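You operate a simulated robot arm through the tools that you are given. There is no shell and no other tool. Be economical: measure what you need, move in short steps, check, and stop when the job is done.

You run a simulated two-armed robot. Do the job below in one go: nothing can be reset, and whatever is moved stays where it is left.

JOB
Pick up the blue breather canister marked "D7" from the middle shelf of the tank shelving with one hand, pass it to the other hand and put it on the fourth shelf from the bottom of the tank shelving. Set down upright: blue breather canister.

It is judged by the outcome, as a careful person would: the job done as asked, and still so three seconds after it is handed in. It fails if anything else is knocked over, pushed out of place, dropped, spilled or broken.

ROBOT AND FRAMES
Two 7-joint arms with two-finger parallel grippers on one trunk, on a base that drives. Base frame: it is fixed to the floor where the robot stands at the start and does not move with it; the origin is under the middle of the robot, x ahead of it, y to its left, z up. Units: mm, degrees, N and s.
The left shoulder is at the start at [61, 196, 1254], the right one opposite. With the tool pointing down near the work surface each hand reaches from about 100 to 660 mm from the robot's upright axis, wherever it stands, measured 20 degrees to its own side. Places, roughly: fourth shelf of the tank shelving [600, -100, 1200]. Payload 1.57 kg a hand.
The tool frame of a hand sits at the grasp point between the pads (the TCP): z along the fingers, y along the line on which they close. The tips reach 30 mm beyond it. The gripper opens to 110 mm. The fingers are 24 mm wide and 12 mm thick; the gripper's body (48 by 112 mm) begins 78 mm behind the TCP.
Orientation is that of the tool frame in the base frame, as a unit quaternion [x, y, z, w]. With the fingers straight down and closing along the base's y, the tool's x points along the base's -x, its y along +y and its z along -z.

CONTROLS
- The arms move only by the tool send_rows. It takes "left_series", "right_series" or both (then of equal length, played together; a hand with none holds still); each is a list of rows, each a list of 7 numbers: the turn, a rotation vector about the base's x, y, z in degrees, then the shift along the base's x, y, z in mm, then the gripper command, from -1 (shut) to 1 (fully open), values between in proportion. In form: [[ax, ay, az, dx, dy, dz, grip], ...]. A call has 1 to 10 rows; each row shifts and turns the commanded pose from where the row before left it. Each row takes 0.2 s and may step no farther than 50 mm and 8.6 degrees from the row before; otherwise, or with a gripper value out of range, the whole call is refused. Where a pose cannot be reached the arm comes as near as it can. A force on the tool above 40 N (or 10 N above the force at the start of the call, whichever is more), or a blocked arm, ends the call early, and 0.2 s more pass. Each finger travels about 72 mm/s and halts on what it meets, pressing with about 34 N; the grip force reading is that of the motor and also rises with nothing between the fingers. The clock runs only during rows and for 0.2 s after the last one: add rows that do not move to give the fingers time. The reply holds the time, the measured pose of the TCP, the force on the tool along the base axes, the opening and the grip force, in the units named above and with some noise, with the torque about the TCP (base axes, N m) and any sound that the robot's microphone picked up.
- Cameras (640 x 400 px; columns grow to the right, rows downward): "scene" is now at [97.9, -44.9, 1840.3]; the picture's right is [-0.55, -0.83, -0.00], its down [-0.63, 0.42, -0.65] and it looks along [0.55, -0.36, -0.76] (base axes); focal length 284 px, centre (320, 200). "left" rides on the left gripper at [70, -16, -141] in its tool frame; the picture's right is [0.23, 0.97, 0.00], its down [-0.85, 0.20, -0.48] and it looks along [-0.47, 0.11, 0.88] (tool axes); focal length 222 px, centre (320, 200). "right" rides on the right gripper at [70, 16, -141] in its tool frame; the picture's right is [-0.23, 0.97, 0.00], its down [-0.86, -0.20, -0.48] and it looks along [-0.47, -0.11, 0.88] (tool axes); focal length 222 px, centre (320, 200). There is no depth. A picture from a camera that has moved, and an enlarged one, comes with that camera's place and axes in the base frame and with its lens.
- camera(camera): a new picture of that camera. It takes no simulated time.
- lift_body(by): slides the trunk up (or, below 0, down) by that many mm; the arms and the scene camera ride with it, the base frame stays. It gives what a move gives, with no picture.
- base_move(legs): drives the robot by 1 to 6 legs, each [ahead, left, turn to the left] in mm, mm and degrees, along the robot's own axes; the way and the turn of a leg run together, so that a leg with both is an arc; at most 1500 mm and 180 degrees a leg. The arms and the cameras ride along, it lands a little off, and it stops where it bumps. It gives what a move gives.
- turn_head(pan, tilt): turns the head with the scene camera to pan (to the left, within 86 degrees either way) and tilt (down, from -29 to 69), counted from straight ahead of the robot. It gives what a move gives.
- zoom(camera, box): a new picture of the part [left, top, right, bottom] of that camera's present view, enlarged. It takes no simulated time.
- finish_job(): hands the job in; it is judged then, once.

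Work in short steps. Places have to be worked out from the pictures, the camera data and where the tool is seen: move nearer, look again, correct. Check each grasp and each placing, and mend what went wrong. You have 120 turns and 100 pictures in all, those below and enlarged ones among them. Open the grippers and draw the arms clear of the work before you hand the job in, unless the task says otherwise; then end with one line.

The tools are called after ">>>" by a JSON object that holds its "fn" and its "kwargs". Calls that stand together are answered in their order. send_rows: Moves the arms, as the interface text tells. Its arguments: {"type":"object","properties":{"left_series":{"type":"array","items":{"type":"array","items":{"type":"number"}}},"right_series":{"type":"array","items":{"type":"array","items":{"type":"number"}}}},"required":[]} The other tools are called the same way: lift_body (by) slides the trunk up or down; base_move (legs) drives the base; turn_head (pan, tilt) turns the head that bears the scene camera; camera (camera) takes a picture; zoom (camera, box) takes an enlarged picture of a part of a camera's view; finish_job () hands the job in.

At the start:

```text
time: 0.0
left_tool_pos: [311.1, 19.3, 1419.6]
left_tool_rot: [0.0, 1.0, 0.001, 0.0]
left_contact_force: [0.0, 0.4, 0.3]
left_torque: [0.0, -0.02, 0.03]
left_grip_width: 109.7
left_finger_force: 0.1
right_tool_pos: [374.6, -441.0, 1471.2]
right_tool_rot: [0.001, 1.0, 0.0, 0.0]
right_contact_force: [0.9, -0.2, 0.3]
right_torque: [-0.02, -0.02, 0.01]
right_grip_width: 110.0
right_finger_force: 0.0
trunk travel left (down, up): [-850.0, 140.0]
robot x, y, heading: [1.2, -1.8, 0.1]
head pan, tilt: [-33.6, 49.0]
```

scene: 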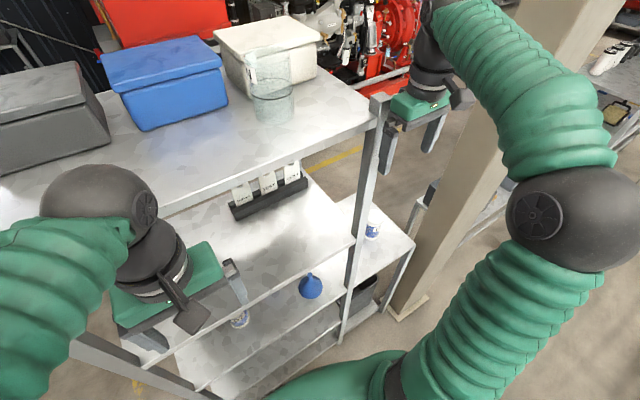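
right: 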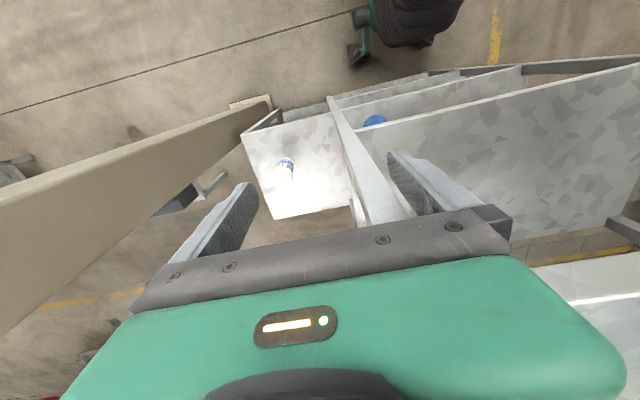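
left: 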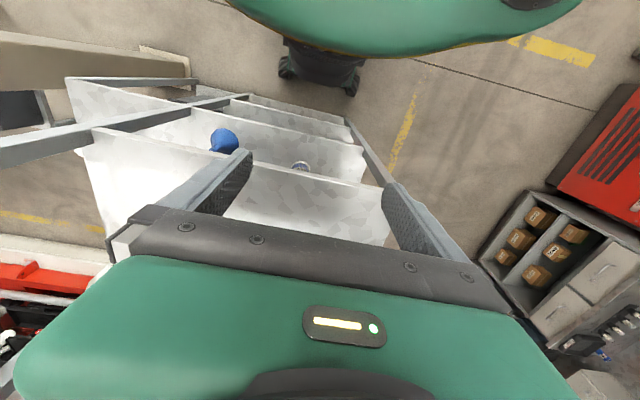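

The scene shows shelving with boxes on top and several small blue items below. I zoom in to find the D7 canister and count the shelves.

>>> {"fn": "zoom", "kwargs": {"camera": "scene", "box": [180, 150, 440, 350]}}

>>> {"fn": "zoom", "kwargs": {"camera": "left", "box": [60, 60, 400, 260]}}

```text
2.00 times, centred on (310, 250) of scene
camera zoom: at [97.9, -44.9, 1840.3], right [-0.55, -0.83, 0.0], down [-0.63, 0.42, -0.65], along [0.55, -0.36, -0.76], focal length 569 px, centre (340, 100)
```

zoom: 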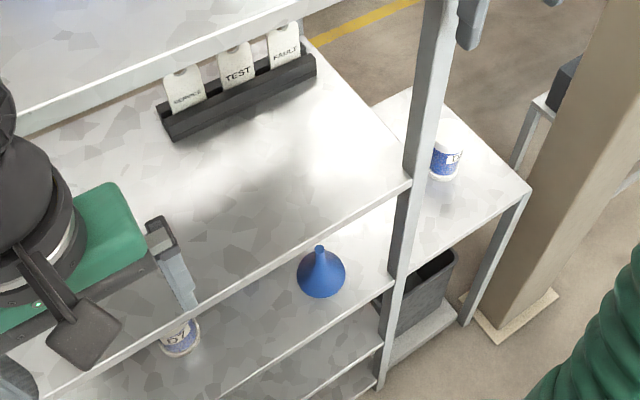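

```text
1.88 times, centred on (230, 160) of left
camera zoom: at [243.2, 1.8, 1561.2], right [-0.23, 0.97, 0.0], down [0.86, 0.2, 0.48], along [0.47, 0.11, -0.88], focal length 418 px, centre (489, 275)
```

zoom: 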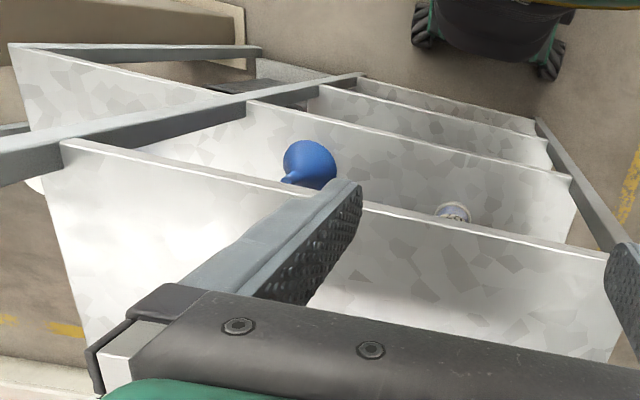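

I zoom tightly on the two canisters to read the labels.

>>> {"fn": "zoom", "kwargs": {"camera": "scene", "box": [215, 295, 275, 335]}}

>>> {"fn": "zoom", "kwargs": {"camera": "scene", "box": [340, 205, 400, 245]}}

```text
10.00 times, centred on (245, 315) of scene
camera zoom: at [97.9, -44.9, 1840.3], right [-0.55, -0.83, 0.0], down [-0.63, 0.42, -0.65], along [0.55, -0.36, -0.76], focal length 2844 px, centre (1070, -950)
```

zoom: 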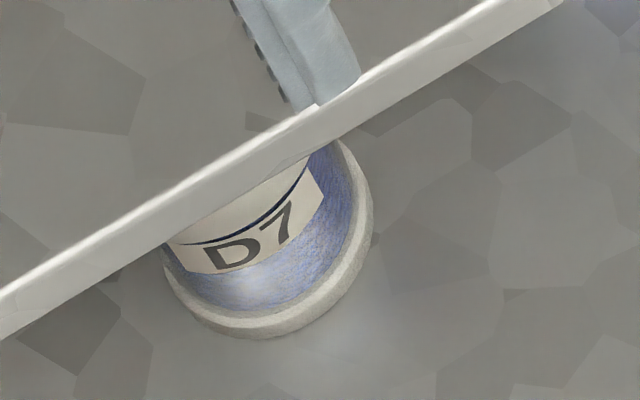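

```text
10.00 times, centred on (370, 225) of scene
camera zoom: at [97.9, -44.9, 1840.3], right [-0.55, -0.83, 0.0], down [-0.63, 0.42, -0.65], along [0.55, -0.36, -0.76], focal length 2844 px, centre (-180, -50)
```

zoom: 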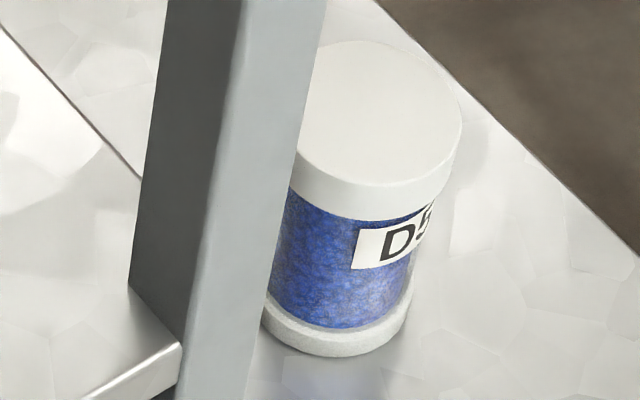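

D7 is on the left part of shelf 3 (≈[525, 0, 843]), with the shelf fronts at x≈388. I back off 200 mm for room, then lower the trunk and look in level.

>>> {"fn": "base_move", "kwargs": {"legs": [[-200, 0, 0]]}}

>>> {"fn": "lift_body", "kwargs": {"by": -350}}

>>> {"fn": "turn_head", "kwargs": {"pan": 0, "tilt": 40}}

>>> {"fn": "camera", "kwargs": {"camera": "scene"}}

```text
time: 1.6
left_tool_pos: [118.2, 20.4, 1419.0]
left_tool_rot: [0.0, 1.0, 0.0, -0.003]
left_contact_force: [0.8, -0.3, -0.5]
left_torque: [0.01, 0.04, -0.01]
left_grip_width: 109.9
left_finger_force: 0.1
right_tool_pos: [181.2, -441.1, 1469.3]
right_tool_rot: [0.0, 1.0, 0.0, -0.003]
right_contact_force: [-0.3, 0.3, 0.1]
right_torque: [0.0, 0.05, -0.02]
right_grip_width: 109.9
right_finger_force: 0.2
trunk travel left (down, up): [-850.0, 140.0]
robot x, y, heading: [-198.7, -0.8, 0.1]
head pan, tilt: [-33.6, 49.0]
```

```text
time: 5.0
left_tool_pos: [112.4, 21.3, 1068.8]
left_tool_rot: [-0.001, 1.0, 0.0, 0.0]
left_contact_force: [0.1, 0.1, 0.6]
left_torque: [-0.04, -0.02, 0.01]
left_grip_width: 110.0
left_finger_force: 0.1
right_tool_pos: [175.4, -440.7, 1122.1]
right_tool_rot: [0.0, 1.0, 0.0, 0.0]
right_contact_force: [0.0, 0.6, 0.8]
right_torque: [0.02, 0.02, 0.03]
right_grip_width: 109.9
right_finger_force: 0.0
trunk travel left (down, up): [-500.0, 490.0]
robot x, y, heading: [-198.8, 4.8, 0.1]
head pan, tilt: [-33.6, 49.0]
```

```text
time: 6.0
left_tool_pos: [113.7, 22.7, 1070.2]
left_tool_rot: [-0.001, 1.0, 0.0, 0.0]
left_contact_force: [-0.1, 0.0, -0.8]
left_torque: [0.01, -0.02, 0.02]
left_grip_width: 110.0
left_finger_force: 0.0
right_tool_pos: [175.5, -440.2, 1121.9]
right_tool_rot: [0.0, 1.0, 0.0, 0.0]
right_contact_force: [0.1, -0.1, 0.4]
right_torque: [0.01, 0.0, -0.02]
right_grip_width: 109.8
right_finger_force: 0.0
trunk travel left (down, up): [-500.0, 490.0]
robot x, y, heading: [-197.6, -0.5, 0.2]
head pan, tilt: [0.0, 40.0]
```

```text
92 pictures are left
camera scene: at [-80.9, -1.2, 1503.2], right [0.0, -1.0, 0.0], down [-0.64, 0.0, -0.77], along [0.77, 0.0, -0.64], focal length 284 px, centre (320, 200)
```

scene: 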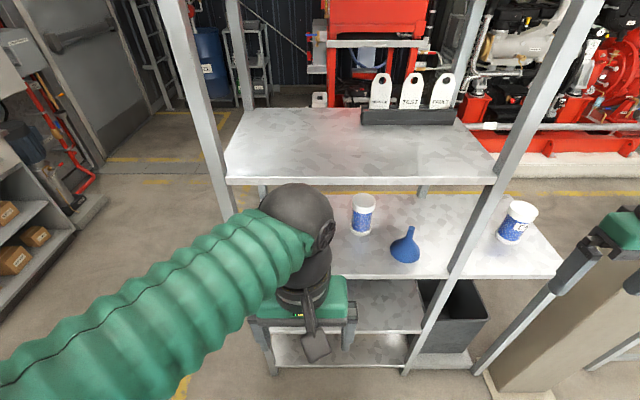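

Funnel position is consistent, but the visible canister at ≈[563,-134] doesn't match D7's spot (≈[525,0]); D7 is probably hidden behind the left hand. I'll zoom to check the label.

>>> {"fn": "zoom", "kwargs": {"camera": "scene", "box": [320, 180, 440, 280]}}

>>> {"fn": "camera", "kwargs": {"camera": "left"}}

```text
4.00 times, centred on (380, 230) of scene
camera zoom: at [-80.9, -1.2, 1503.2], right [0.0, -1.0, 0.0], down [-0.64, 0.0, -0.77], along [0.77, 0.0, -0.64], focal length 1138 px, centre (80, 80)
```

zoom: 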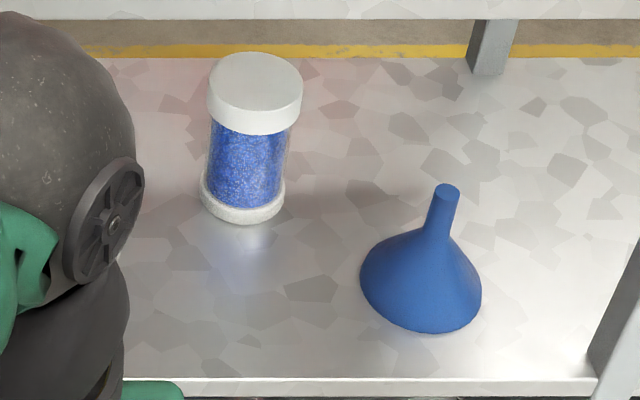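

```text
90 pictures are left
camera left: at [44.1, 3.2, 1211.2], right [-0.23, 0.97, 0.0], down [0.86, 0.2, 0.48], along [0.47, 0.11, -0.88], focal length 222 px, centre (320, 200)
```

left: 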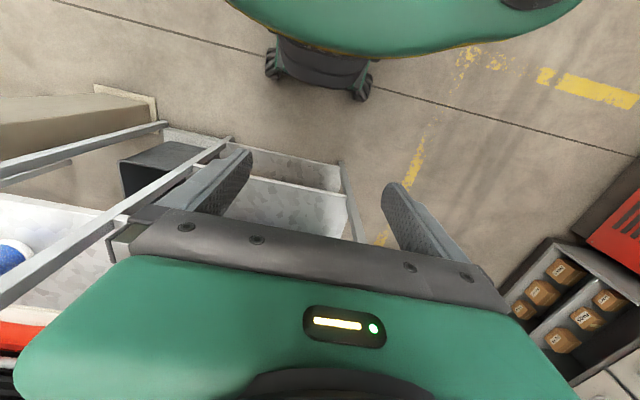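

The visible one is unlabelled. I swing the left hand to a forward-pitched pose, off to the left, to uncover D7.

>>> {"fn": "send_rows", "kwargs": {"left_series": [[0, -7.5, 0, 15, 20, 0, 1], [0, -7.5, 0, 15, 20, 0, 1], [0, -7.5, 0, 15, 20, 0, 1], [0, -7.5, 0, 15, 20, 0, 1], [0, -7.5, 0, 15, 20, 0, 1], [0, -7.5, 0, 15, 20, 0, 1], [0, -7.5, 0, 15, 20, 0, 1], [0, -7.5, 0, 15, 20, 0, 1]]}}

>>> {"fn": "camera", "kwargs": {"camera": "scene"}}

>>> {"fn": "camera", "kwargs": {"camera": "left"}}

```text
time: 7.8
left_tool_pos: [289.9, 154.6, 988.1]
left_tool_rot: [0.015, 0.872, -0.024, 0.489]
left_contact_force: [-0.1, -2.2, 1.7]
left_torque: [0.09, 0.1, 0.16]
left_grip_width: 109.8
left_finger_force: 0.1
left hand out of reach, approached as far as the arm can: row 3, 4, 5, 6, 7, 8
right_tool_pos: [177.4, -441.5, 1124.3]
right_tool_rot: [0.0, 1.0, 0.001, -0.001]
right_contact_force: [-0.2, -0.2, 0.1]
right_torque: [-0.01, 0.08, -0.03]
right_grip_width: 110.0
right_finger_force: 0.1
trunk travel left (down, up): [-500.0, 490.0]
robot x, y, heading: [-194.4, 2.6, 0.2]
head pan, tilt: [0.0, 40.0]
```

```text
89 pictures are left
camera scene: at [-79.2, -3.3, 1506.4], right [0.0, -1.0, 0.0], down [-0.64, 0.0, -0.76], along [0.76, 0.0, -0.64], focal length 284 px, centre (320, 200)
```

scene: 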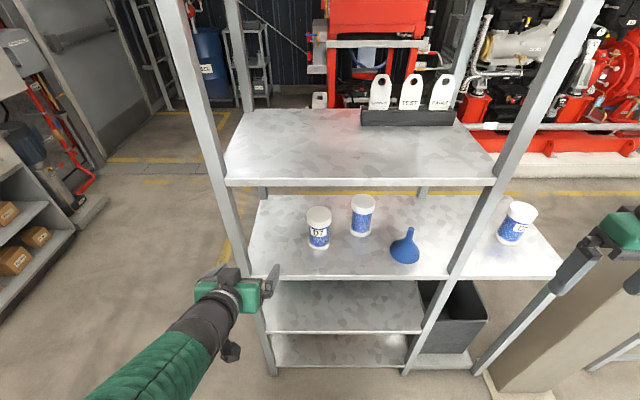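

```text
88 pictures are left
camera left: at [133.1, 145.6, 1003.4], right [-0.07, 0.97, -0.22], down [0.05, 0.23, 0.97], along [1.0, 0.06, -0.06], focal length 222 px, centre (320, 200)
```

left: 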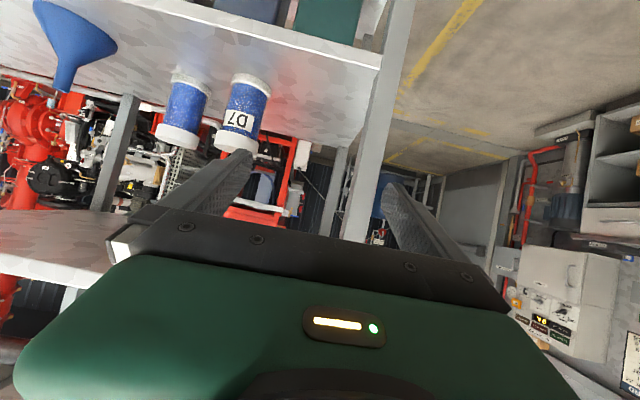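

D7 is now visible, left of the unlabelled one. I zoom to measure position and height.

>>> {"fn": "zoom", "kwargs": {"camera": "scene", "box": [280, 190, 400, 270]}}

```text
5.00 times, centred on (340, 230) of scene
camera zoom: at [-79.2, -3.3, 1506.4], right [0.0, -1.0, 0.0], down [-0.64, 0.0, -0.76], along [0.76, 0.0, -0.64], focal length 1422 px, centre (220, 50)
```

zoom: 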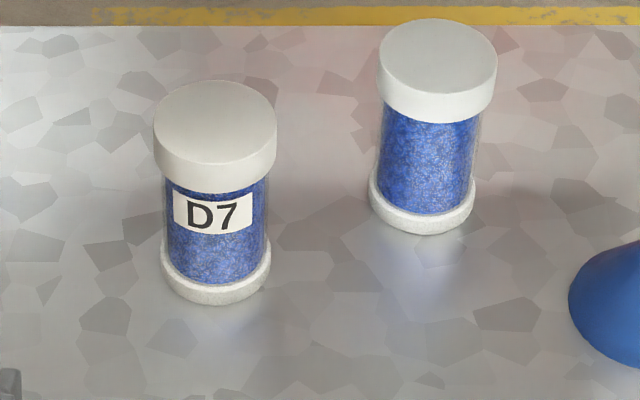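

D7 ≈[520, 2], bottom z≈820, ~120 tall, body ≈60 dia, lid ≈71. I bring the left hand in front of it, outside the shelf edge, and check.

>>> {"fn": "send_rows", "kwargs": {"left_series": [[0, 0, 0, 5, -38, -25, 1], [0, 0, 0, 0, -38, -25, 1], [0, 0, 0, 0, -38, -25, 1], [0, 0, 0, 0, -38, -25, 1], [0, 0, 0, 0, 0, -15, 1], [0, 0, 0, 0, 0, 0, 1]]}}

>>> {"fn": "camera", "kwargs": {"camera": "left"}}

>>> {"fn": "camera", "kwargs": {"camera": "scene"}}

```text
time: 9.2
left_tool_pos: [296.9, 26.3, 879.6]
left_tool_rot: [-0.001, 0.866, 0.0, 0.5]
left_contact_force: [-0.8, 0.2, 0.5]
left_torque: [-0.02, 0.0, -0.01]
left_grip_width: 110.0
left_finger_force: 0.1
right_tool_pos: [175.7, -440.0, 1120.8]
right_tool_rot: [-0.001, 1.0, 0.001, -0.001]
right_contact_force: [-0.3, 0.5, 0.1]
right_torque: [0.0, -0.03, -0.02]
right_grip_width: 110.1
right_finger_force: 0.1
trunk travel left (down, up): [-500.0, 490.0]
robot x, y, heading: [-197.6, -1.0, 0.0]
head pan, tilt: [0.0, 40.0]
```

```text
86 pictures are left
camera left: at [139.1, 9.1, 890.2], right [-0.11, 0.97, -0.2], down [0.01, 0.2, 0.98], along [0.99, 0.11, -0.04], focal length 222 px, centre (320, 200)
```

left: 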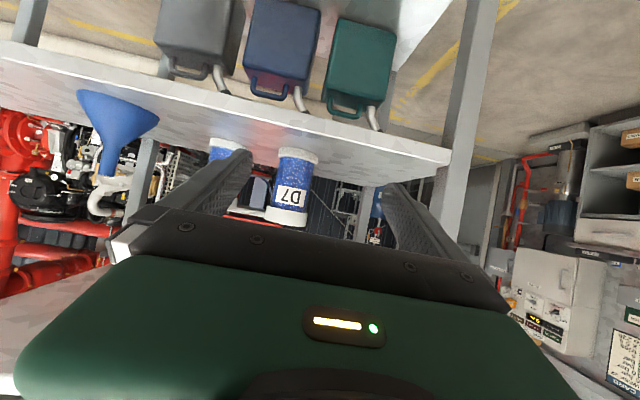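

```text
85 pictures are left
camera scene: at [-80.4, -0.2, 1503.1], right [0.0, -1.0, 0.0], down [-0.64, 0.0, -0.77], along [0.77, 0.0, -0.64], focal length 284 px, centre (320, 200)
```

scene: 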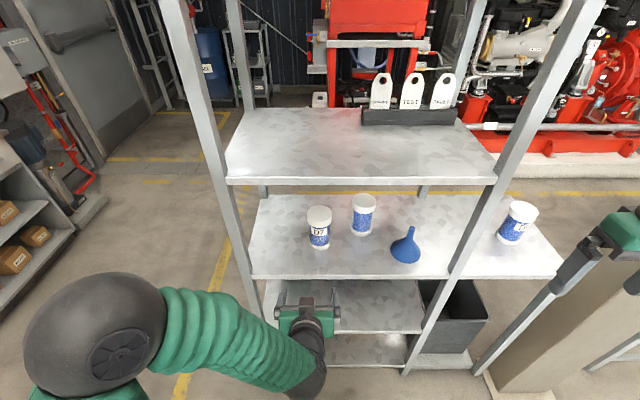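

Triangulating all views, D7's base is ≈[533, 3, 805–815], top ≈925. I centre on y=3 and advance until the tips are just short of the canister.

>>> {"fn": "send_rows", "kwargs": {"left_series": [[0, 0, 0, 0, -23, -15, 1], [0, 0, 0, 40, 0, 0, 1], [0, 0, 0, 40, 0, 0, 1], [0, 0, 0, 40, 0, 0, 1], [0, 0, 0, 20, 0, 0, 1], [0, 0, 0, 0, 0, 0, 1]]}}

>>> {"fn": "camera", "kwargs": {"camera": "left"}}

>>> {"fn": "camera", "kwargs": {"camera": "scene"}}

```text
time: 10.6
left_tool_pos: [435.2, 2.4, 865.7]
left_tool_rot: [0.0, 0.866, -0.001, 0.5]
left_contact_force: [0.4, 0.0, 1.0]
left_torque: [0.04, 0.0, 0.0]
left_grip_width: 110.0
left_finger_force: 0.0
right_tool_pos: [174.2, -440.3, 1120.5]
right_tool_rot: [0.001, 1.0, -0.001, 0.0]
right_contact_force: [-0.5, -0.5, -0.9]
right_torque: [-0.01, 0.0, 0.02]
right_grip_width: 110.0
right_finger_force: 0.1
trunk travel left (down, up): [-500.0, 490.0]
robot x, y, heading: [-196.1, -1.0, -0.2]
head pan, tilt: [0.0, 40.0]
```

```text
84 pictures are left
camera left: at [278.6, -15.2, 875.8], right [-0.11, 0.97, -0.2], down [0.01, 0.2, 0.98], along [0.99, 0.11, -0.04], focal length 222 px, centre (320, 200)
```

left: 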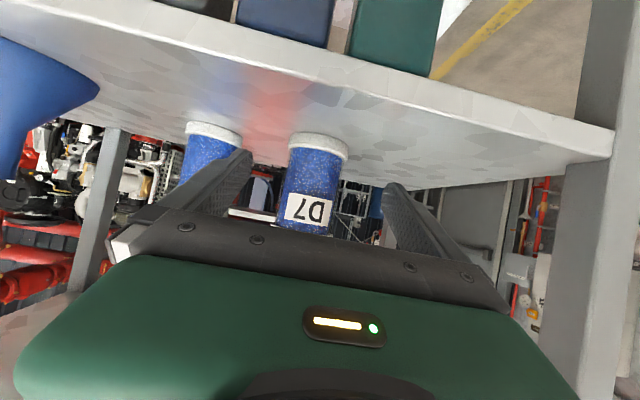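

```text
83 pictures are left
camera scene: at [-80.0, -1.4, 1503.1], right [0.0, -1.0, 0.0], down [-0.64, 0.0, -0.76], along [0.76, 0.0, -0.64], focal length 284 px, centre (320, 200)
```

scene: 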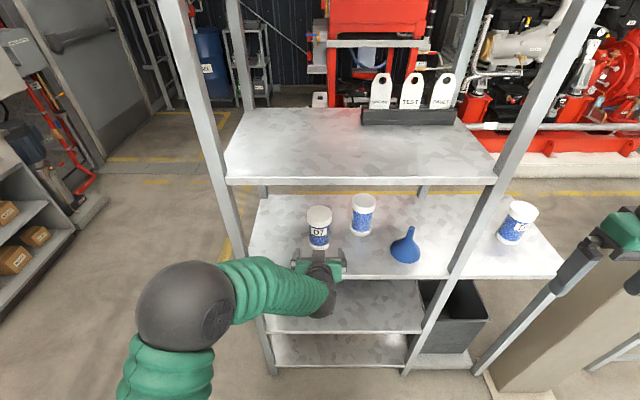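

Apparent size puts D7's axis at about x=523, y=-2, base z≈803. I advance over it, lowering to about z=850, without closing yet.

>>> {"fn": "send_rows", "kwargs": {"left_series": [[0, 0, 0, 20, -2, -8, 1], [0, 0, 0, 20, -2, -8, 1], [0, 0, 0, 20, 0, 0, 1], [0, 0, 0, 20, 0, 0, 1], [0, 0, 0, 8, 0, 0, 1], [0, 0, 0, 0, 0, 0, 1]]}}

>>> {"fn": "camera", "kwargs": {"camera": "left"}}

>>> {"fn": "zoom", "kwargs": {"camera": "scene", "box": [260, 180, 400, 280]}}

```text
time: 12.0
left_tool_pos: [523.0, -1.8, 848.9]
left_tool_rot: [0.0, 0.866, 0.0, 0.5]
left_contact_force: [-0.1, 0.4, 0.7]
left_torque: [0.0, 0.05, 0.01]
left_grip_width: 109.9
left_finger_force: 0.0
right_tool_pos: [176.3, -440.9, 1121.1]
right_tool_rot: [0.0, 1.0, 0.0, 0.0]
right_contact_force: [0.6, -1.4, 0.1]
right_torque: [0.01, -0.02, -0.01]
right_grip_width: 109.9
right_finger_force: 0.1
trunk travel left (down, up): [-500.0, 490.0]
robot x, y, heading: [-196.7, -4.4, 0.0]
head pan, tilt: [0.0, 40.0]
```

```text
82 pictures are left
camera left: at [366.8, -19.3, 859.2], right [-0.11, 0.97, -0.2], down [0.01, 0.2, 0.98], along [0.99, 0.11, -0.04], focal length 222 px, centre (320, 200)
```

left: 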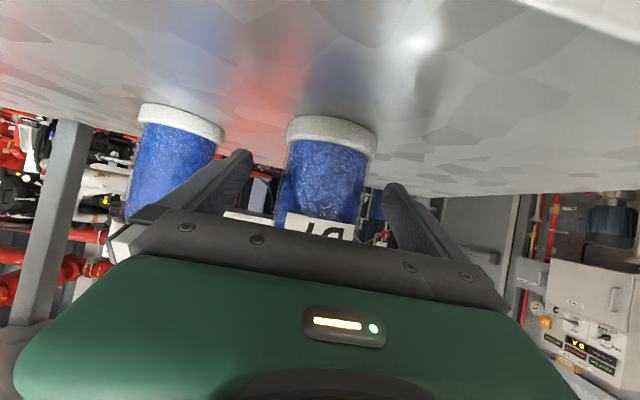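

```text
4.00 times, centred on (330, 230) of scene
camera zoom: at [-79.4, -1.6, 1503.1], right [0.0, -1.0, 0.0], down [-0.64, 0.0, -0.76], along [0.76, 0.0, -0.64], focal length 1138 px, centre (280, 80)
```

zoom: 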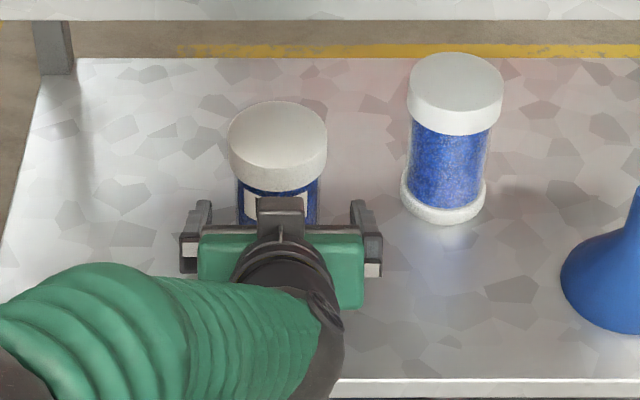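

Base now spans 90 px → axis x≈530, y≈-3, base z≈808. I advance 7 mm and close.

>>> {"fn": "send_rows", "kwargs": {"left_series": [[0, 0, 0, 7, -1, 0, 1], [0, 0, 0, 0, 0, 0, 0], [0, 0, 0, 0, 0, 0, -1], [0, 0, 0, 0, 0, 0, -1], [0, 0, 0, 0, 0, 0, -1], [0, 0, 0, 0, 0, 0, -1]]}}

>>> {"fn": "camera", "kwargs": {"camera": "left"}}

```text
time: 13.4
left_tool_pos: [529.6, -2.6, 849.0]
left_tool_rot: [-0.001, 0.866, 0.001, 0.499]
left_contact_force: [-0.2, -0.1, -0.3]
left_torque: [0.13, 0.04, -0.03]
left_grip_width: 70.9
left_finger_force: 34.0
right_tool_pos: [175.5, -440.5, 1121.1]
right_tool_rot: [0.0, 1.0, 0.0, 0.0]
right_contact_force: [0.8, 0.4, -0.2]
right_torque: [0.02, 0.03, 0.01]
right_grip_width: 109.9
right_finger_force: 0.0
trunk travel left (down, up): [-500.0, 490.0]
robot x, y, heading: [-195.5, 3.5, 0.0]
head pan, tilt: [0.0, 40.0]
```

```text
80 pictures are left
camera left: at [373.4, -19.9, 858.9], right [-0.11, 0.97, -0.2], down [0.01, 0.2, 0.98], along [0.99, 0.11, -0.04], focal length 222 px, centre (320, 200)
```

left: 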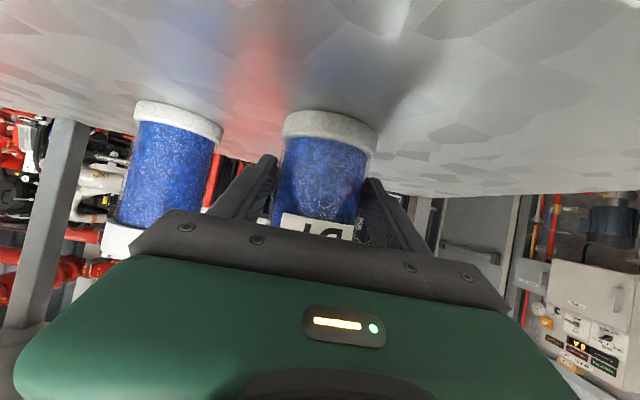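

Fingers hold at 70.9 mm with 34 N. I lift 15 mm and check that it comes along.

>>> {"fn": "send_rows", "kwargs": {"left_series": [[0, 0, 0, 0, 0, 5, -1], [0, 0, 0, 0, 0, 10, -1], [0, 0, 0, 0, 0, 10, -1], [0, 0, 0, 0, 0, 0, -1]]}}

>>> {"fn": "zoom", "kwargs": {"camera": "scene", "box": [260, 180, 400, 280]}}

>>> {"fn": "camera", "kwargs": {"camera": "left"}}

```text
time: 14.4
left_tool_pos: [530.7, -2.2, 872.7]
left_tool_rot: [0.0, 0.866, 0.0, 0.5]
left_contact_force: [0.4, -0.3, -2.7]
left_torque: [0.0, 0.05, -0.03]
left_grip_width: 71.1
left_finger_force: 34.1
right_tool_pos: [175.5, -440.1, 1121.6]
right_tool_rot: [-0.001, 1.0, 0.0, -0.001]
right_contact_force: [0.5, 0.5, 0.6]
right_torque: [0.0, -0.04, 0.01]
right_grip_width: 110.2
right_finger_force: 0.0
trunk travel left (down, up): [-500.0, 490.0]
robot x, y, heading: [-197.6, -3.3, -0.2]
head pan, tilt: [0.0, 40.0]
```

```text
4.00 times, centred on (330, 230) of scene
camera zoom: at [-78.4, -1.7, 1503.0], right [0.0, -1.0, 0.0], down [-0.64, 0.0, -0.76], along [0.76, 0.0, -0.64], focal length 1138 px, centre (280, 80)
```

zoom: 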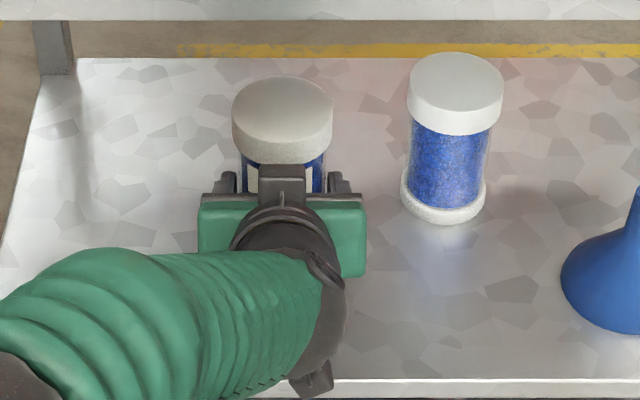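

```text
78 pictures are left
camera left: at [374.2, -20.1, 883.7], right [-0.11, 0.97, -0.2], down [0.01, 0.2, 0.98], along [0.99, 0.11, -0.04], focal length 222 px, centre (320, 200)
```

left: 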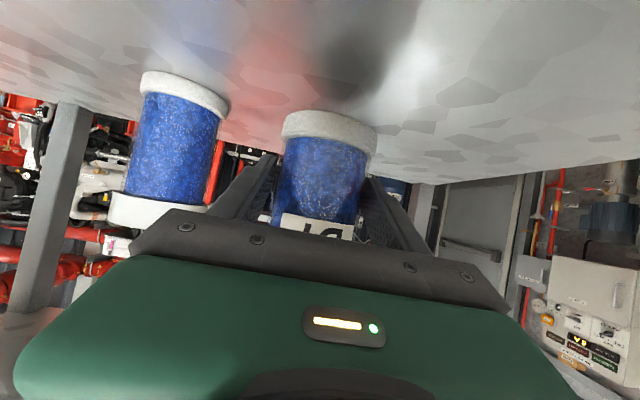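

It lifts cleanly, but the 71 mm body width suggests the axis is ~15–20 mm beyond the TCP (gripped near the tips). I set it back, open, advance 18 mm and regrip deeper.

>>> {"fn": "send_rows", "kwargs": {"left_series": [[0, 0, 0, 0, 0, -12, -1], [0, 0, 0, 0, 0, -11, -1], [0, 0, 0, 0, 0, -1, -1], [0, 0, 0, 0, 0, 0, 0.8], [0, 0, 0, 0, 0, 0, 0.8], [0, 0, 0, 9, 0, 0, 0.8], [0, 0, 0, 9, 0, 0, 0.8], [0, 0, 0, 0, 0, 0, -1], [0, 0, 0, 0, 0, 0, -1], [0, 0, 0, 0, 0, 0, -1]]}}

>>> {"fn": "send_rows", "kwargs": {"left_series": [[0, 0, 0, 0, 0, 0, -1], [0, 0, 0, 0, 0, 5, -1], [0, 0, 0, 0, 0, 10, -1], [0, 0, 0, 0, 0, 10, -1], [0, 0, 0, 0, 0, 0, -1]]}}

>>> {"fn": "camera", "kwargs": {"camera": "left"}}

>>> {"fn": "camera", "kwargs": {"camera": "scene"}}

```text
time: 16.6
left_tool_pos: [548.1, -2.9, 850.7]
left_tool_rot: [-0.001, 0.867, 0.001, 0.499]
left_contact_force: [-0.3, -0.3, 0.1]
left_torque: [0.05, -0.03, 0.01]
left_grip_width: 70.8
left_finger_force: 34.1
right_tool_pos: [176.1, -440.4, 1121.1]
right_tool_rot: [0.0, 1.0, 0.0, 0.0]
right_contact_force: [-0.2, 0.3, -0.8]
right_torque: [-0.02, -0.02, 0.0]
right_grip_width: 110.2
right_finger_force: 0.0
trunk travel left (down, up): [-500.0, 490.0]
robot x, y, heading: [-198.8, -0.7, 0.0]
head pan, tilt: [0.0, 40.0]
```

```text
time: 17.8
left_tool_pos: [548.3, -2.4, 874.2]
left_tool_rot: [0.0, 0.866, 0.0, 0.499]
left_contact_force: [-0.8, 0.5, -2.8]
left_torque: [0.01, -0.02, 0.0]
left_grip_width: 71.1
left_finger_force: 34.0
right_tool_pos: [176.3, -441.0, 1121.9]
right_tool_rot: [0.0, 1.0, 0.0, 0.0]
right_contact_force: [0.0, 0.1, 0.6]
right_torque: [0.03, -0.01, 0.02]
right_grip_width: 110.1
right_finger_force: 0.0
trunk travel left (down, up): [-500.0, 490.0]
robot x, y, heading: [-198.1, -0.6, -0.1]
head pan, tilt: [0.0, 40.0]
```

```text
77 pictures are left
camera left: at [392.0, -19.5, 885.2], right [-0.11, 0.97, -0.2], down [0.01, 0.2, 0.98], along [0.99, 0.11, -0.04], focal length 222 px, centre (320, 200)
```

left: 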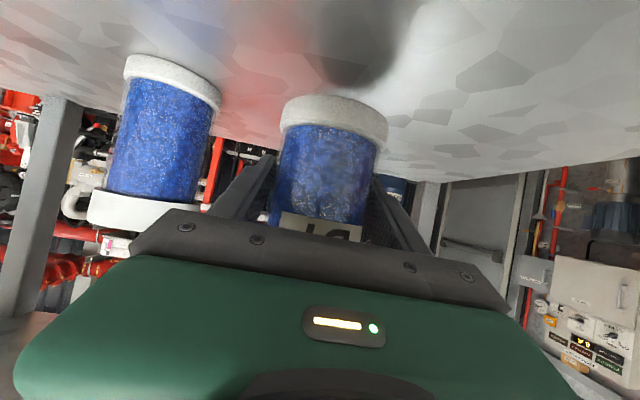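

```text
76 pictures are left
camera scene: at [-78.4, -1.7, 1503.0], right [0.0, -1.0, 0.0], down [-0.64, 0.0, -0.76], along [0.76, 0.0, -0.64], focal length 284 px, centre (320, 200)
```

scene: 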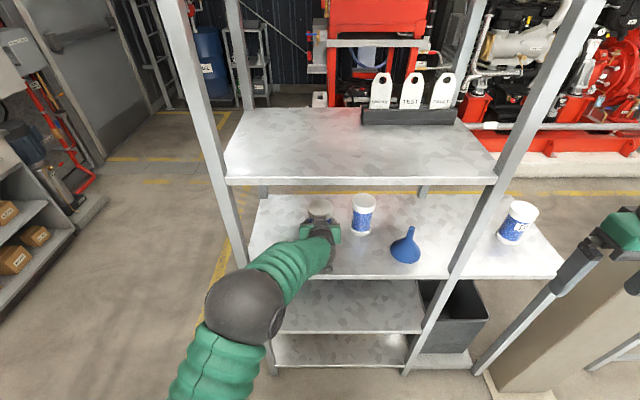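

Torque ≈0 now: grip is centred. The TCP sits ~54 mm above the base (shelf ≈796); to leave room for the other hand I regrip 14 mm lower.

>>> {"fn": "send_rows", "kwargs": {"left_series": [[0, 0, 0, 0, 0, -12, -1], [0, 0, 0, 0, 0, -11, -1], [0, 0, 0, 0, 0, -1, -1], [0, 0, 0, 0, 0, 0, 0.6], [0, 0, 0, 0, 0, 0, 0.6], [0, 0, 0, 0, 0, -7, 0.6], [0, 0, 0, 0, 0, -7, 0.6], [0, 0, 0, 0, 0, 0, -1], [0, 0, 0, 0, 0, 0, -1], [0, 0, 0, 0, 0, 0, -1]]}}

>>> {"fn": "send_rows", "kwargs": {"left_series": [[0, 0, 0, 0, 0, 0, -1], [0, 0, 0, 0, 0, 10, -1], [0, 0, 0, 0, 0, 15, -1], [0, 0, 0, 0, 0, 15, -1], [0, 0, 0, 0, 0, 0, -1]]}}

>>> {"fn": "camera", "kwargs": {"camera": "left"}}

```text
time: 20.0
left_tool_pos: [548.0, -3.5, 837.7]
left_tool_rot: [-0.001, 0.866, 0.0, 0.5]
left_contact_force: [-0.3, -0.3, 0.2]
left_torque: [0.05, -0.04, 0.02]
left_grip_width: 71.4
left_finger_force: 34.3
right_tool_pos: [175.9, -440.2, 1123.2]
right_tool_rot: [0.0, 1.0, -0.001, 0.0]
right_contact_force: [0.2, -0.4, 0.4]
right_torque: [0.03, -0.01, 0.03]
right_grip_width: 109.9
right_finger_force: 0.0
trunk travel left (down, up): [-500.0, 490.0]
robot x, y, heading: [-198.2, 1.1, 0.1]
head pan, tilt: [0.0, 40.0]
```

```text
time: 21.2
left_tool_pos: [548.8, -2.1, 876.1]
left_tool_rot: [0.0, 0.866, 0.0, 0.499]
left_contact_force: [0.2, -0.2, -1.9]
left_torque: [0.01, -0.05, 0.0]
left_grip_width: 70.8
left_finger_force: 34.0
right_tool_pos: [177.3, -441.0, 1122.3]
right_tool_rot: [0.0, 1.0, 0.0, -0.001]
right_contact_force: [0.3, -0.6, 0.1]
right_torque: [0.0, 0.0, 0.02]
right_grip_width: 109.8
right_finger_force: 0.0
trunk travel left (down, up): [-500.0, 490.0]
robot x, y, heading: [-199.5, -2.8, -0.2]
head pan, tilt: [0.0, 40.0]
```

```text
75 pictures are left
camera left: at [391.8, -20.1, 887.0], right [-0.11, 0.97, -0.2], down [0.01, 0.2, 0.98], along [0.99, 0.11, -0.04], focal length 222 px, centre (320, 200)
```

left: 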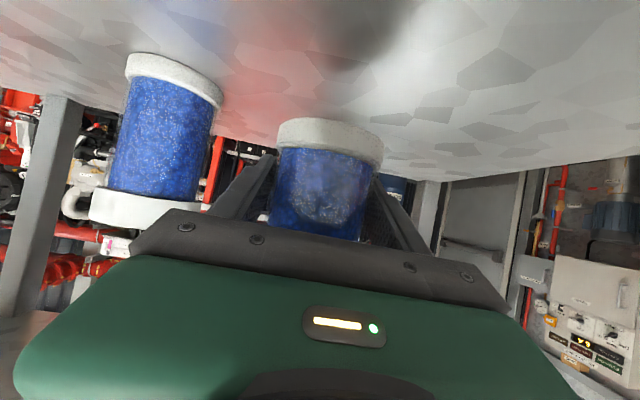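

Secure, ~38 mm clear of the shelf. I withdraw the canister straight out of the shelf.

>>> {"fn": "send_rows", "kwargs": {"left_series": [[0, 0, 0, -20, 0, 5, -1], [0, 0, 0, -35, 0, 5, -1], [0, 0, 0, -40, 0, 0, -1], [0, 0, 0, -40, 0, 0, -1], [0, 0, 0, -40, 0, 0, -1], [0, 0, 0, -35, 0, 0, -1], [0, 0, 0, -25, 0, 0, -1], [0, 0, 0, 0, 0, 0, -1]]}}

>>> {"fn": "base_move", "kwargs": {"legs": [[-200, 0, 0]]}}

>>> {"fn": "camera", "kwargs": {"camera": "scene"}}

```text
time: 23.2
left_tool_pos: [333.6, 68.6, 878.4]
left_tool_rot: [-0.059, 0.868, 0.044, 0.492]
left_contact_force: [-0.3, 0.5, -3.4]
left_torque: [0.0, -0.01, -0.01]
left_grip_width: 71.0
left_finger_force: 34.1
right_tool_pos: [175.0, -439.6, 1122.7]
right_tool_rot: [0.0, 1.0, 0.0, 0.0]
right_contact_force: [0.2, 0.6, 0.8]
right_torque: [-0.02, 0.01, -0.02]
right_grip_width: 110.0
right_finger_force: 0.0
trunk travel left (down, up): [-500.0, 490.0]
robot x, y, heading: [-197.4, 1.0, 0.1]
head pan, tilt: [0.0, 40.0]
stopped in row 8 (left hand): the arm was blocked; the commanded pose is now the measured one
```

```text
time: 24.8
left_tool_pos: [133.8, 67.8, 877.2]
left_tool_rot: [-0.059, 0.868, 0.044, 0.492]
left_contact_force: [-0.5, 0.1, -2.5]
left_torque: [-0.01, -0.01, -0.01]
left_grip_width: 70.9
left_finger_force: 34.0
right_tool_pos: [-25.1, -440.4, 1122.1]
right_tool_rot: [0.0, 1.0, 0.0, 0.0]
right_contact_force: [-0.7, 0.4, 0.0]
right_torque: [0.0, 0.02, -0.01]
right_grip_width: 110.1
right_finger_force: 0.1
trunk travel left (down, up): [-500.0, 490.0]
robot x, y, heading: [-402.3, -3.5, -0.0]
head pan, tilt: [0.0, 40.0]
```

```text
74 pictures are left
camera scene: at [-279.3, -1.7, 1503.2], right [0.0, -1.0, 0.0], down [-0.64, 0.0, -0.76], along [0.76, 0.0, -0.64], focal length 284 px, centre (320, 200)
```

scene: 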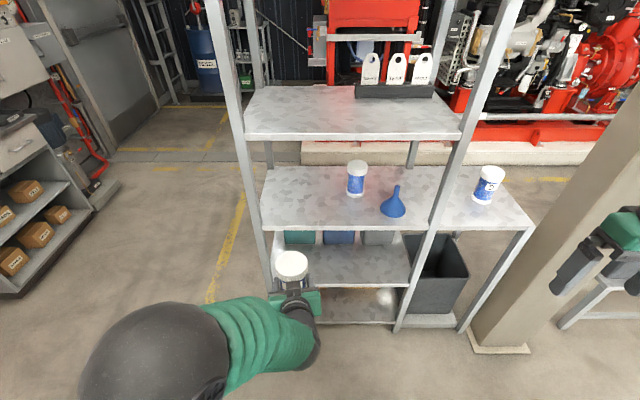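

The arm drew out fine (slightly yawed). Its 30° pitch would crowd the other hand, so I'll set the canister near shelf 3's front edge, regrip it level, then hand over. Drive back in 190 mm first.

>>> {"fn": "base_move", "kwargs": {"legs": [[190, 0, 0]]}}

>>> {"fn": "send_rows", "kwargs": {"left_series": [[0, 0, -4.5, 25, -5, 0, -1], [0, 0, -4.5, 30, -5, 0, -1], [0, 0, 0, 30, -5, 0, -1], [0, 0, 0, 25, -5, 0, -1], [0, 0, 0, 0, 0, 0, -1]]}}

>>> {"fn": "camera", "kwargs": {"camera": "left"}}

>>> {"fn": "camera", "kwargs": {"camera": "scene"}}

```text
time: 26.4
left_tool_pos: [321.7, 68.7, 877.5]
left_tool_rot: [-0.06, 0.867, 0.043, 0.493]
left_contact_force: [0.5, 0.0, -3.0]
left_torque: [0.02, -0.01, 0.03]
left_grip_width: 71.3
left_finger_force: 34.3
right_tool_pos: [162.7, -439.7, 1121.5]
right_tool_rot: [0.0, 1.0, -0.001, 0.001]
right_contact_force: [-0.7, 0.3, 0.4]
right_torque: [-0.01, 0.04, 0.01]
right_grip_width: 109.9
right_finger_force: 0.1
trunk travel left (down, up): [-500.0, 490.0]
robot x, y, heading: [-213.5, 2.4, 0.0]
head pan, tilt: [0.0, 40.0]
```

```text
time: 27.6
left_tool_pos: [431.3, 48.0, 878.3]
left_tool_rot: [0.008, 0.869, 0.003, 0.495]
left_contact_force: [-0.1, -0.8, -2.2]
left_torque: [0.01, -0.04, 0.0]
left_grip_width: 70.7
left_finger_force: 34.2
right_tool_pos: [161.2, -438.9, 1123.5]
right_tool_rot: [0.0, 1.0, 0.0, 0.002]
right_contact_force: [-0.5, 0.2, 0.1]
right_torque: [-0.03, -0.02, 0.0]
right_grip_width: 110.0
right_finger_force: 0.0
trunk travel left (down, up): [-500.0, 490.0]
robot x, y, heading: [-205.6, -0.7, 0.1]
head pan, tilt: [0.0, 40.0]
```

```text
73 pictures are left
camera left: at [275.3, 32.2, 890.3], right [-0.11, 0.98, -0.18], down [0.03, 0.18, 0.98], along [0.99, 0.1, -0.05], focal length 222 px, centre (320, 200)
```

left: 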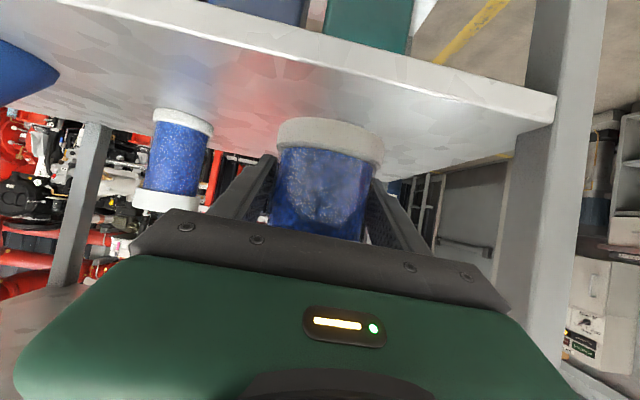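

```text
72 pictures are left
camera scene: at [-91.0, -1.4, 1503.1], right [0.0, -1.0, 0.0], down [-0.64, 0.0, -0.76], along [0.76, 0.0, -0.64], focal length 284 px, centre (320, 200)
```

scene: 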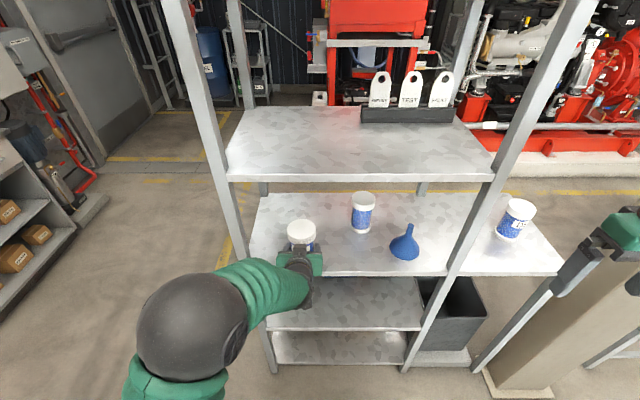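

The shelf's front edge is about x=405–410, so I move the canister to x≈470 and lower it until it rests.

>>> {"fn": "send_rows", "kwargs": {"left_series": [[0, -0.6, 0, 20, 0, 0, -1], [0, 0, 0, 19, 0, 0, -1], [0, 0, 0, 0, 0, -15, -1], [0, 0, 0, 0, 0, -15, -1], [0, 0, 0, 0, 0, -7, -1], [0, 0, 0, 0, 0, 0, -1]]}}

>>> {"fn": "camera", "kwargs": {"camera": "left"}}

```text
time: 28.9
left_tool_pos: [470.5, 48.9, 841.2]
left_tool_rot: [0.008, 0.867, 0.004, 0.499]
left_contact_force: [-0.1, -0.2, -3.2]
left_torque: [-0.01, -0.02, -0.03]
left_grip_width: 70.9
left_finger_force: 34.5
right_tool_pos: [162.1, -439.2, 1122.3]
right_tool_rot: [0.0, 1.0, -0.001, 0.001]
right_contact_force: [-0.8, 0.1, 0.2]
right_torque: [-0.05, 0.0, 0.03]
right_grip_width: 110.1
right_finger_force: 0.0
trunk travel left (down, up): [-500.0, 490.0]
robot x, y, heading: [-209.6, -0.6, -0.0]
head pan, tilt: [0.0, 40.0]
```

```text
71 pictures are left
camera left: at [314.6, 32.9, 851.5], right [-0.1, 0.98, -0.18], down [0.02, 0.19, 0.98], along [0.99, 0.1, -0.04], focal length 222 px, centre (320, 200)
```

left: 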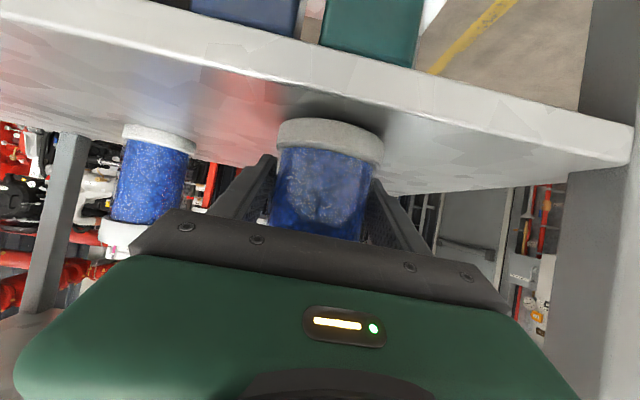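

Weight is still carried; lower 2 mm more and read the force.

>>> {"fn": "send_rows", "kwargs": {"left_series": [[0, 0, 0, 0, 0, -1.5, -1], [0, 0, 0, 0, 0, -1, -1], [0, 0, 0, 0, 0, 0, -1]]}}

```text
time: 29.8
left_tool_pos: [470.2, 48.8, 839.6]
left_tool_rot: [0.007, 0.866, 0.005, 0.5]
left_contact_force: [0.4, 0.1, -3.1]
left_torque: [0.03, -0.01, 0.0]
left_grip_width: 70.8
left_finger_force: 33.9
right_tool_pos: [162.6, -439.2, 1122.2]
right_tool_rot: [0.0, 1.0, 0.0, 0.001]
right_contact_force: [0.3, 0.2, -0.5]
right_torque: [0.01, -0.02, 0.03]
right_grip_width: 110.0
right_finger_force: 0.1
trunk travel left (down, up): [-500.0, 490.0]
robot x, y, heading: [-213.0, 1.1, 0.0]
head pan, tilt: [0.0, 40.0]
```

>>> {"fn": "send_rows", "kwargs": {"left_series": [[0, 0, 0, 0, 0, -1, -1], [0, 0, 0, 0, 0, -1, -1], [0, 0, 0, 0, 0, 0, -1]]}}

```text
time: 30.6
left_tool_pos: [471.2, 48.3, 836.3]
left_tool_rot: [0.007, 0.866, 0.004, 0.5]
left_contact_force: [0.4, -0.5, 2.4]
left_torque: [-0.18, 0.02, -0.02]
left_grip_width: 71.0
left_finger_force: 34.2
right_tool_pos: [162.9, -438.5, 1123.1]
right_tool_rot: [0.001, 1.0, -0.001, 0.0]
right_contact_force: [0.1, -0.5, 0.4]
right_torque: [0.0, -0.02, 0.0]
right_grip_width: 110.1
right_finger_force: 0.1
trunk travel left (down, up): [-500.0, 490.0]
robot x, y, heading: [-208.7, 1.0, 0.0]
head pan, tilt: [0.0, 40.0]
```

Resting (force reversed to +2.4 N). I open, back straight off 115 mm, and level the hand.

>>> {"fn": "send_rows", "kwargs": {"left_series": [[0, 0, 0, 0, 0, 0, 0], [0, 0, 0, 0, 0, 0, 1], [0, 0, 0, 0, 0, 0, 1], [0, 0, 0, -20, 0, 0, 1], [0, 0, 0, -30, 0, 0, 1], [0, 0, 0, -35, 0, 0, 1], [0, 0, 0, -30, 0, 0, 1], [0, 0, 0, 0, 0, 0, 1]]}}

>>> {"fn": "send_rows", "kwargs": {"left_series": [[0, -7.5, 0, 0, 0, -2, 1], [0, -7.5, 0, 0, 0, -2, 1], [0, -7.5, 0, 0, 0, -2, 1], [0, -7.5, 0, 0, 0, -2, 1], [0, 0, 0, 0, 0, 0, 1]]}}

>>> {"fn": "camera", "kwargs": {"camera": "left"}}

>>> {"fn": "camera", "kwargs": {"camera": "scene"}}

```text
time: 32.4
left_tool_pos: [356.1, 48.8, 836.9]
left_tool_rot: [0.008, 0.867, 0.003, 0.499]
left_contact_force: [0.8, -0.6, -0.3]
left_torque: [0.03, -0.03, -0.05]
left_grip_width: 109.9
left_finger_force: 0.1
right_tool_pos: [163.4, -438.8, 1123.3]
right_tool_rot: [-0.001, 1.0, -0.001, 0.001]
right_contact_force: [0.4, -0.2, 0.2]
right_torque: [0.0, 0.02, 0.0]
right_grip_width: 110.1
right_finger_force: 0.1
trunk travel left (down, up): [-500.0, 490.0]
robot x, y, heading: [-210.2, 1.7, 0.1]
head pan, tilt: [0.0, 40.0]
```

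```text
time: 33.5
left_tool_pos: [357.9, 54.5, 832.4]
left_tool_rot: [0.002, 0.706, 0.009, 0.709]
left_contact_force: [-0.2, 0.3, 0.8]
left_torque: [-0.01, 0.0, 0.01]
left_grip_width: 110.0
left_finger_force: 0.0
right_tool_pos: [161.9, -439.5, 1124.9]
right_tool_rot: [-0.001, 1.0, -0.001, 0.001]
right_contact_force: [0.2, 0.3, 0.5]
right_torque: [0.02, 0.01, 0.03]
right_grip_width: 110.1
right_finger_force: 0.1
trunk travel left (down, up): [-500.0, 490.0]
robot x, y, heading: [-210.8, -0.8, 0.0]
head pan, tilt: [0.0, 40.0]
```

```text
70 pictures are left
camera left: at [218.0, 35.6, 761.9], right [-0.01, 0.98, -0.21], down [-0.48, 0.18, 0.86], along [0.88, 0.11, 0.47], focal length 222 px, centre (320, 200)
```

left: 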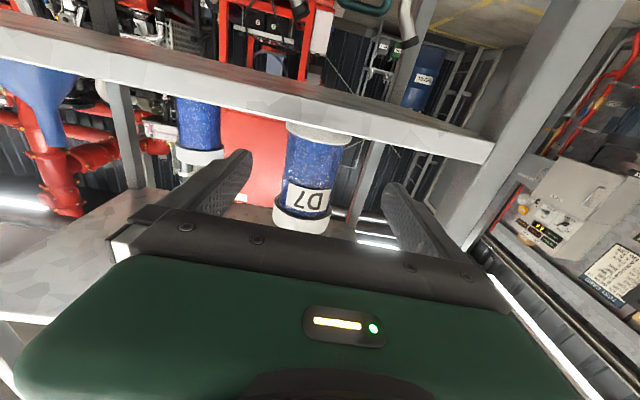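

```text
69 pictures are left
camera scene: at [-91.7, -1.8, 1504.0], right [0.0, -1.0, 0.0], down [-0.64, 0.0, -0.77], along [0.77, 0.0, -0.64], focal length 284 px, centre (320, 200)
```

scene: 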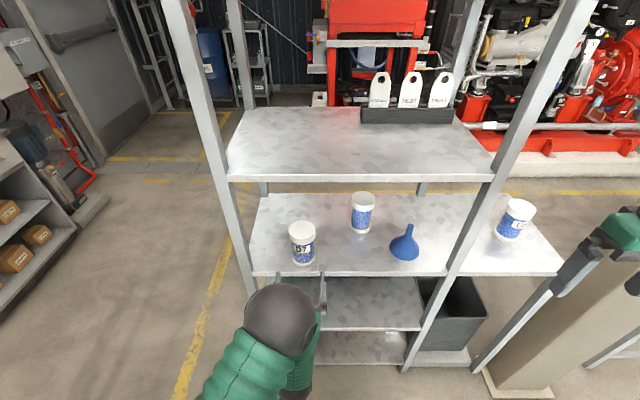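

D7 stands upright; hand level. I align y, advance 112 mm around it at z≈829 and check before closing.

>>> {"fn": "send_rows", "kwargs": {"left_series": [[0, 0, 0, 20, -6, -3, 1], [0, 0, 0, 30, 0, 0, 1], [0, 0, 0, 30, 0, 0, 1], [0, 0, 0, 32, 0, 0, 1], [0, 0, 0, 0, 0, 0, 1]]}}

>>> {"fn": "camera", "kwargs": {"camera": "left"}}

>>> {"fn": "zoom", "kwargs": {"camera": "scene", "box": [240, 200, 380, 300]}}

```text
time: 34.8
left_tool_pos: [468.2, 41.9, 825.7]
left_tool_rot: [0.008, 0.708, 0.005, 0.707]
left_contact_force: [0.2, 0.4, -0.3]
left_torque: [-0.02, 0.01, 0.0]
left_grip_width: 110.0
left_finger_force: 0.1
right_tool_pos: [161.6, -439.5, 1123.2]
right_tool_rot: [0.0, 1.0, 0.0, 0.002]
right_contact_force: [-0.6, 0.5, -0.3]
right_torque: [0.02, 0.0, 0.01]
right_grip_width: 110.1
right_finger_force: 0.0
trunk travel left (down, up): [-500.0, 490.0]
robot x, y, heading: [-213.0, 3.1, 0.2]
head pan, tilt: [0.0, 40.0]
```

```text
68 pictures are left
camera left: at [327.7, 26.3, 756.2], right [0.0, 0.98, -0.21], down [-0.48, 0.18, 0.86], along [0.88, 0.1, 0.47], focal length 222 px, centre (320, 200)
```

left: 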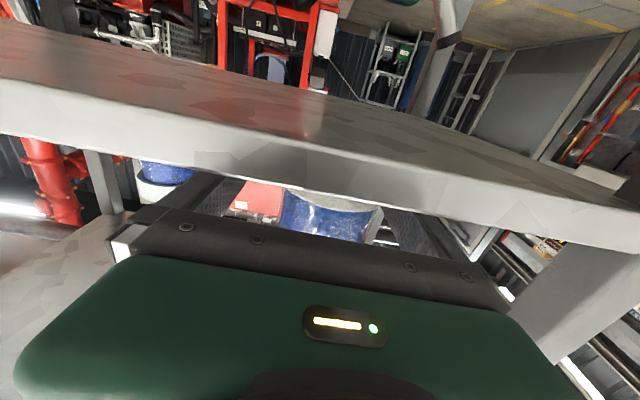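

```text
4.00 times, centred on (310, 250) of scene
camera zoom: at [-91.5, -1.7, 1503.1], right [0.0, -1.0, 0.0], down [-0.64, 0.0, -0.77], along [0.77, 0.0, -0.64], focal length 1138 px, centre (360, 0)
```

zoom: 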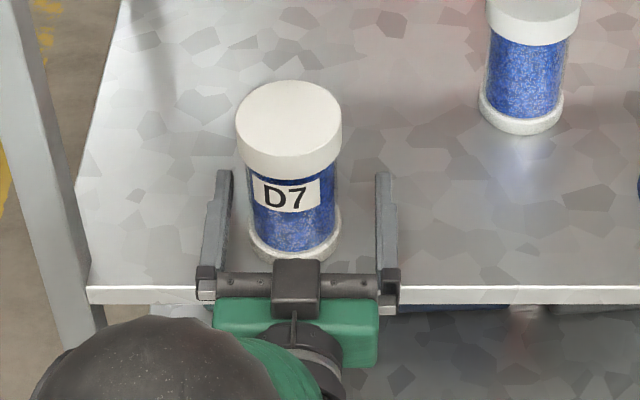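

Canister is ~6 mm left of the gripper centre; I shift y +6 and close, then lift a little.

>>> {"fn": "send_rows", "kwargs": {"left_series": [[0, 0, 0, 2, 6, 1, 1], [0, 0, 0, 0, 0, 0, 0], [0, 0, 0, 0, 0, 0, -1], [0, 0, 0, 0, 0, 0, -1], [0, 0, 0, 0, 0, 0, -1], [0, 0, 0, 0, 0, 0, -1], [0, 0, 0, 0, 0, 10, -1], [0, 0, 0, 0, 0, 15, -1], [0, 0, 0, 0, 0, 15, -1], [0, 0, 0, 0, 0, 0, -1]]}}

>>> {"fn": "zoom", "kwargs": {"camera": "scene", "box": [240, 200, 380, 300]}}

```text
time: 37.0
left_tool_pos: [470.8, 48.5, 866.7]
left_tool_rot: [0.007, 0.708, 0.005, 0.706]
left_contact_force: [-0.2, 0.0, -3.3]
left_torque: [0.01, -0.01, 0.02]
left_grip_width: 71.1
left_finger_force: 33.7
right_tool_pos: [162.6, -438.4, 1122.6]
right_tool_rot: [-0.001, 1.0, 0.0, 0.001]
right_contact_force: [-0.3, -0.1, 0.0]
right_torque: [-0.01, -0.03, 0.01]
right_grip_width: 109.8
right_finger_force: 0.0
trunk travel left (down, up): [-500.0, 490.0]
robot x, y, heading: [-210.1, -1.6, -0.2]
head pan, tilt: [0.0, 40.0]
```

```text
4.00 times, centred on (310, 250) of scene
camera zoom: at [-90.1, -1.6, 1503.0], right [0.0, -1.0, 0.0], down [-0.64, 0.0, -0.76], along [0.76, 0.0, -0.64], focal length 1138 px, centre (360, 0)
```

zoom: 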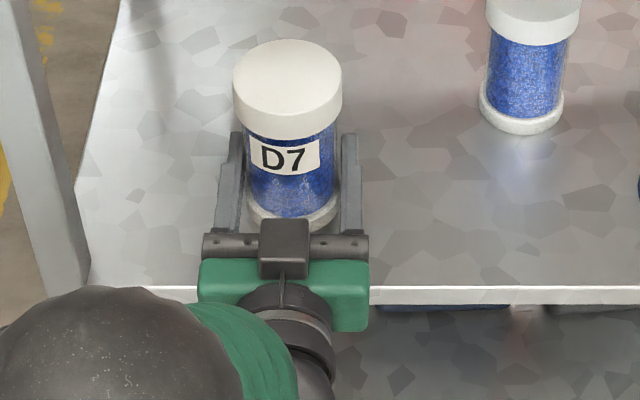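

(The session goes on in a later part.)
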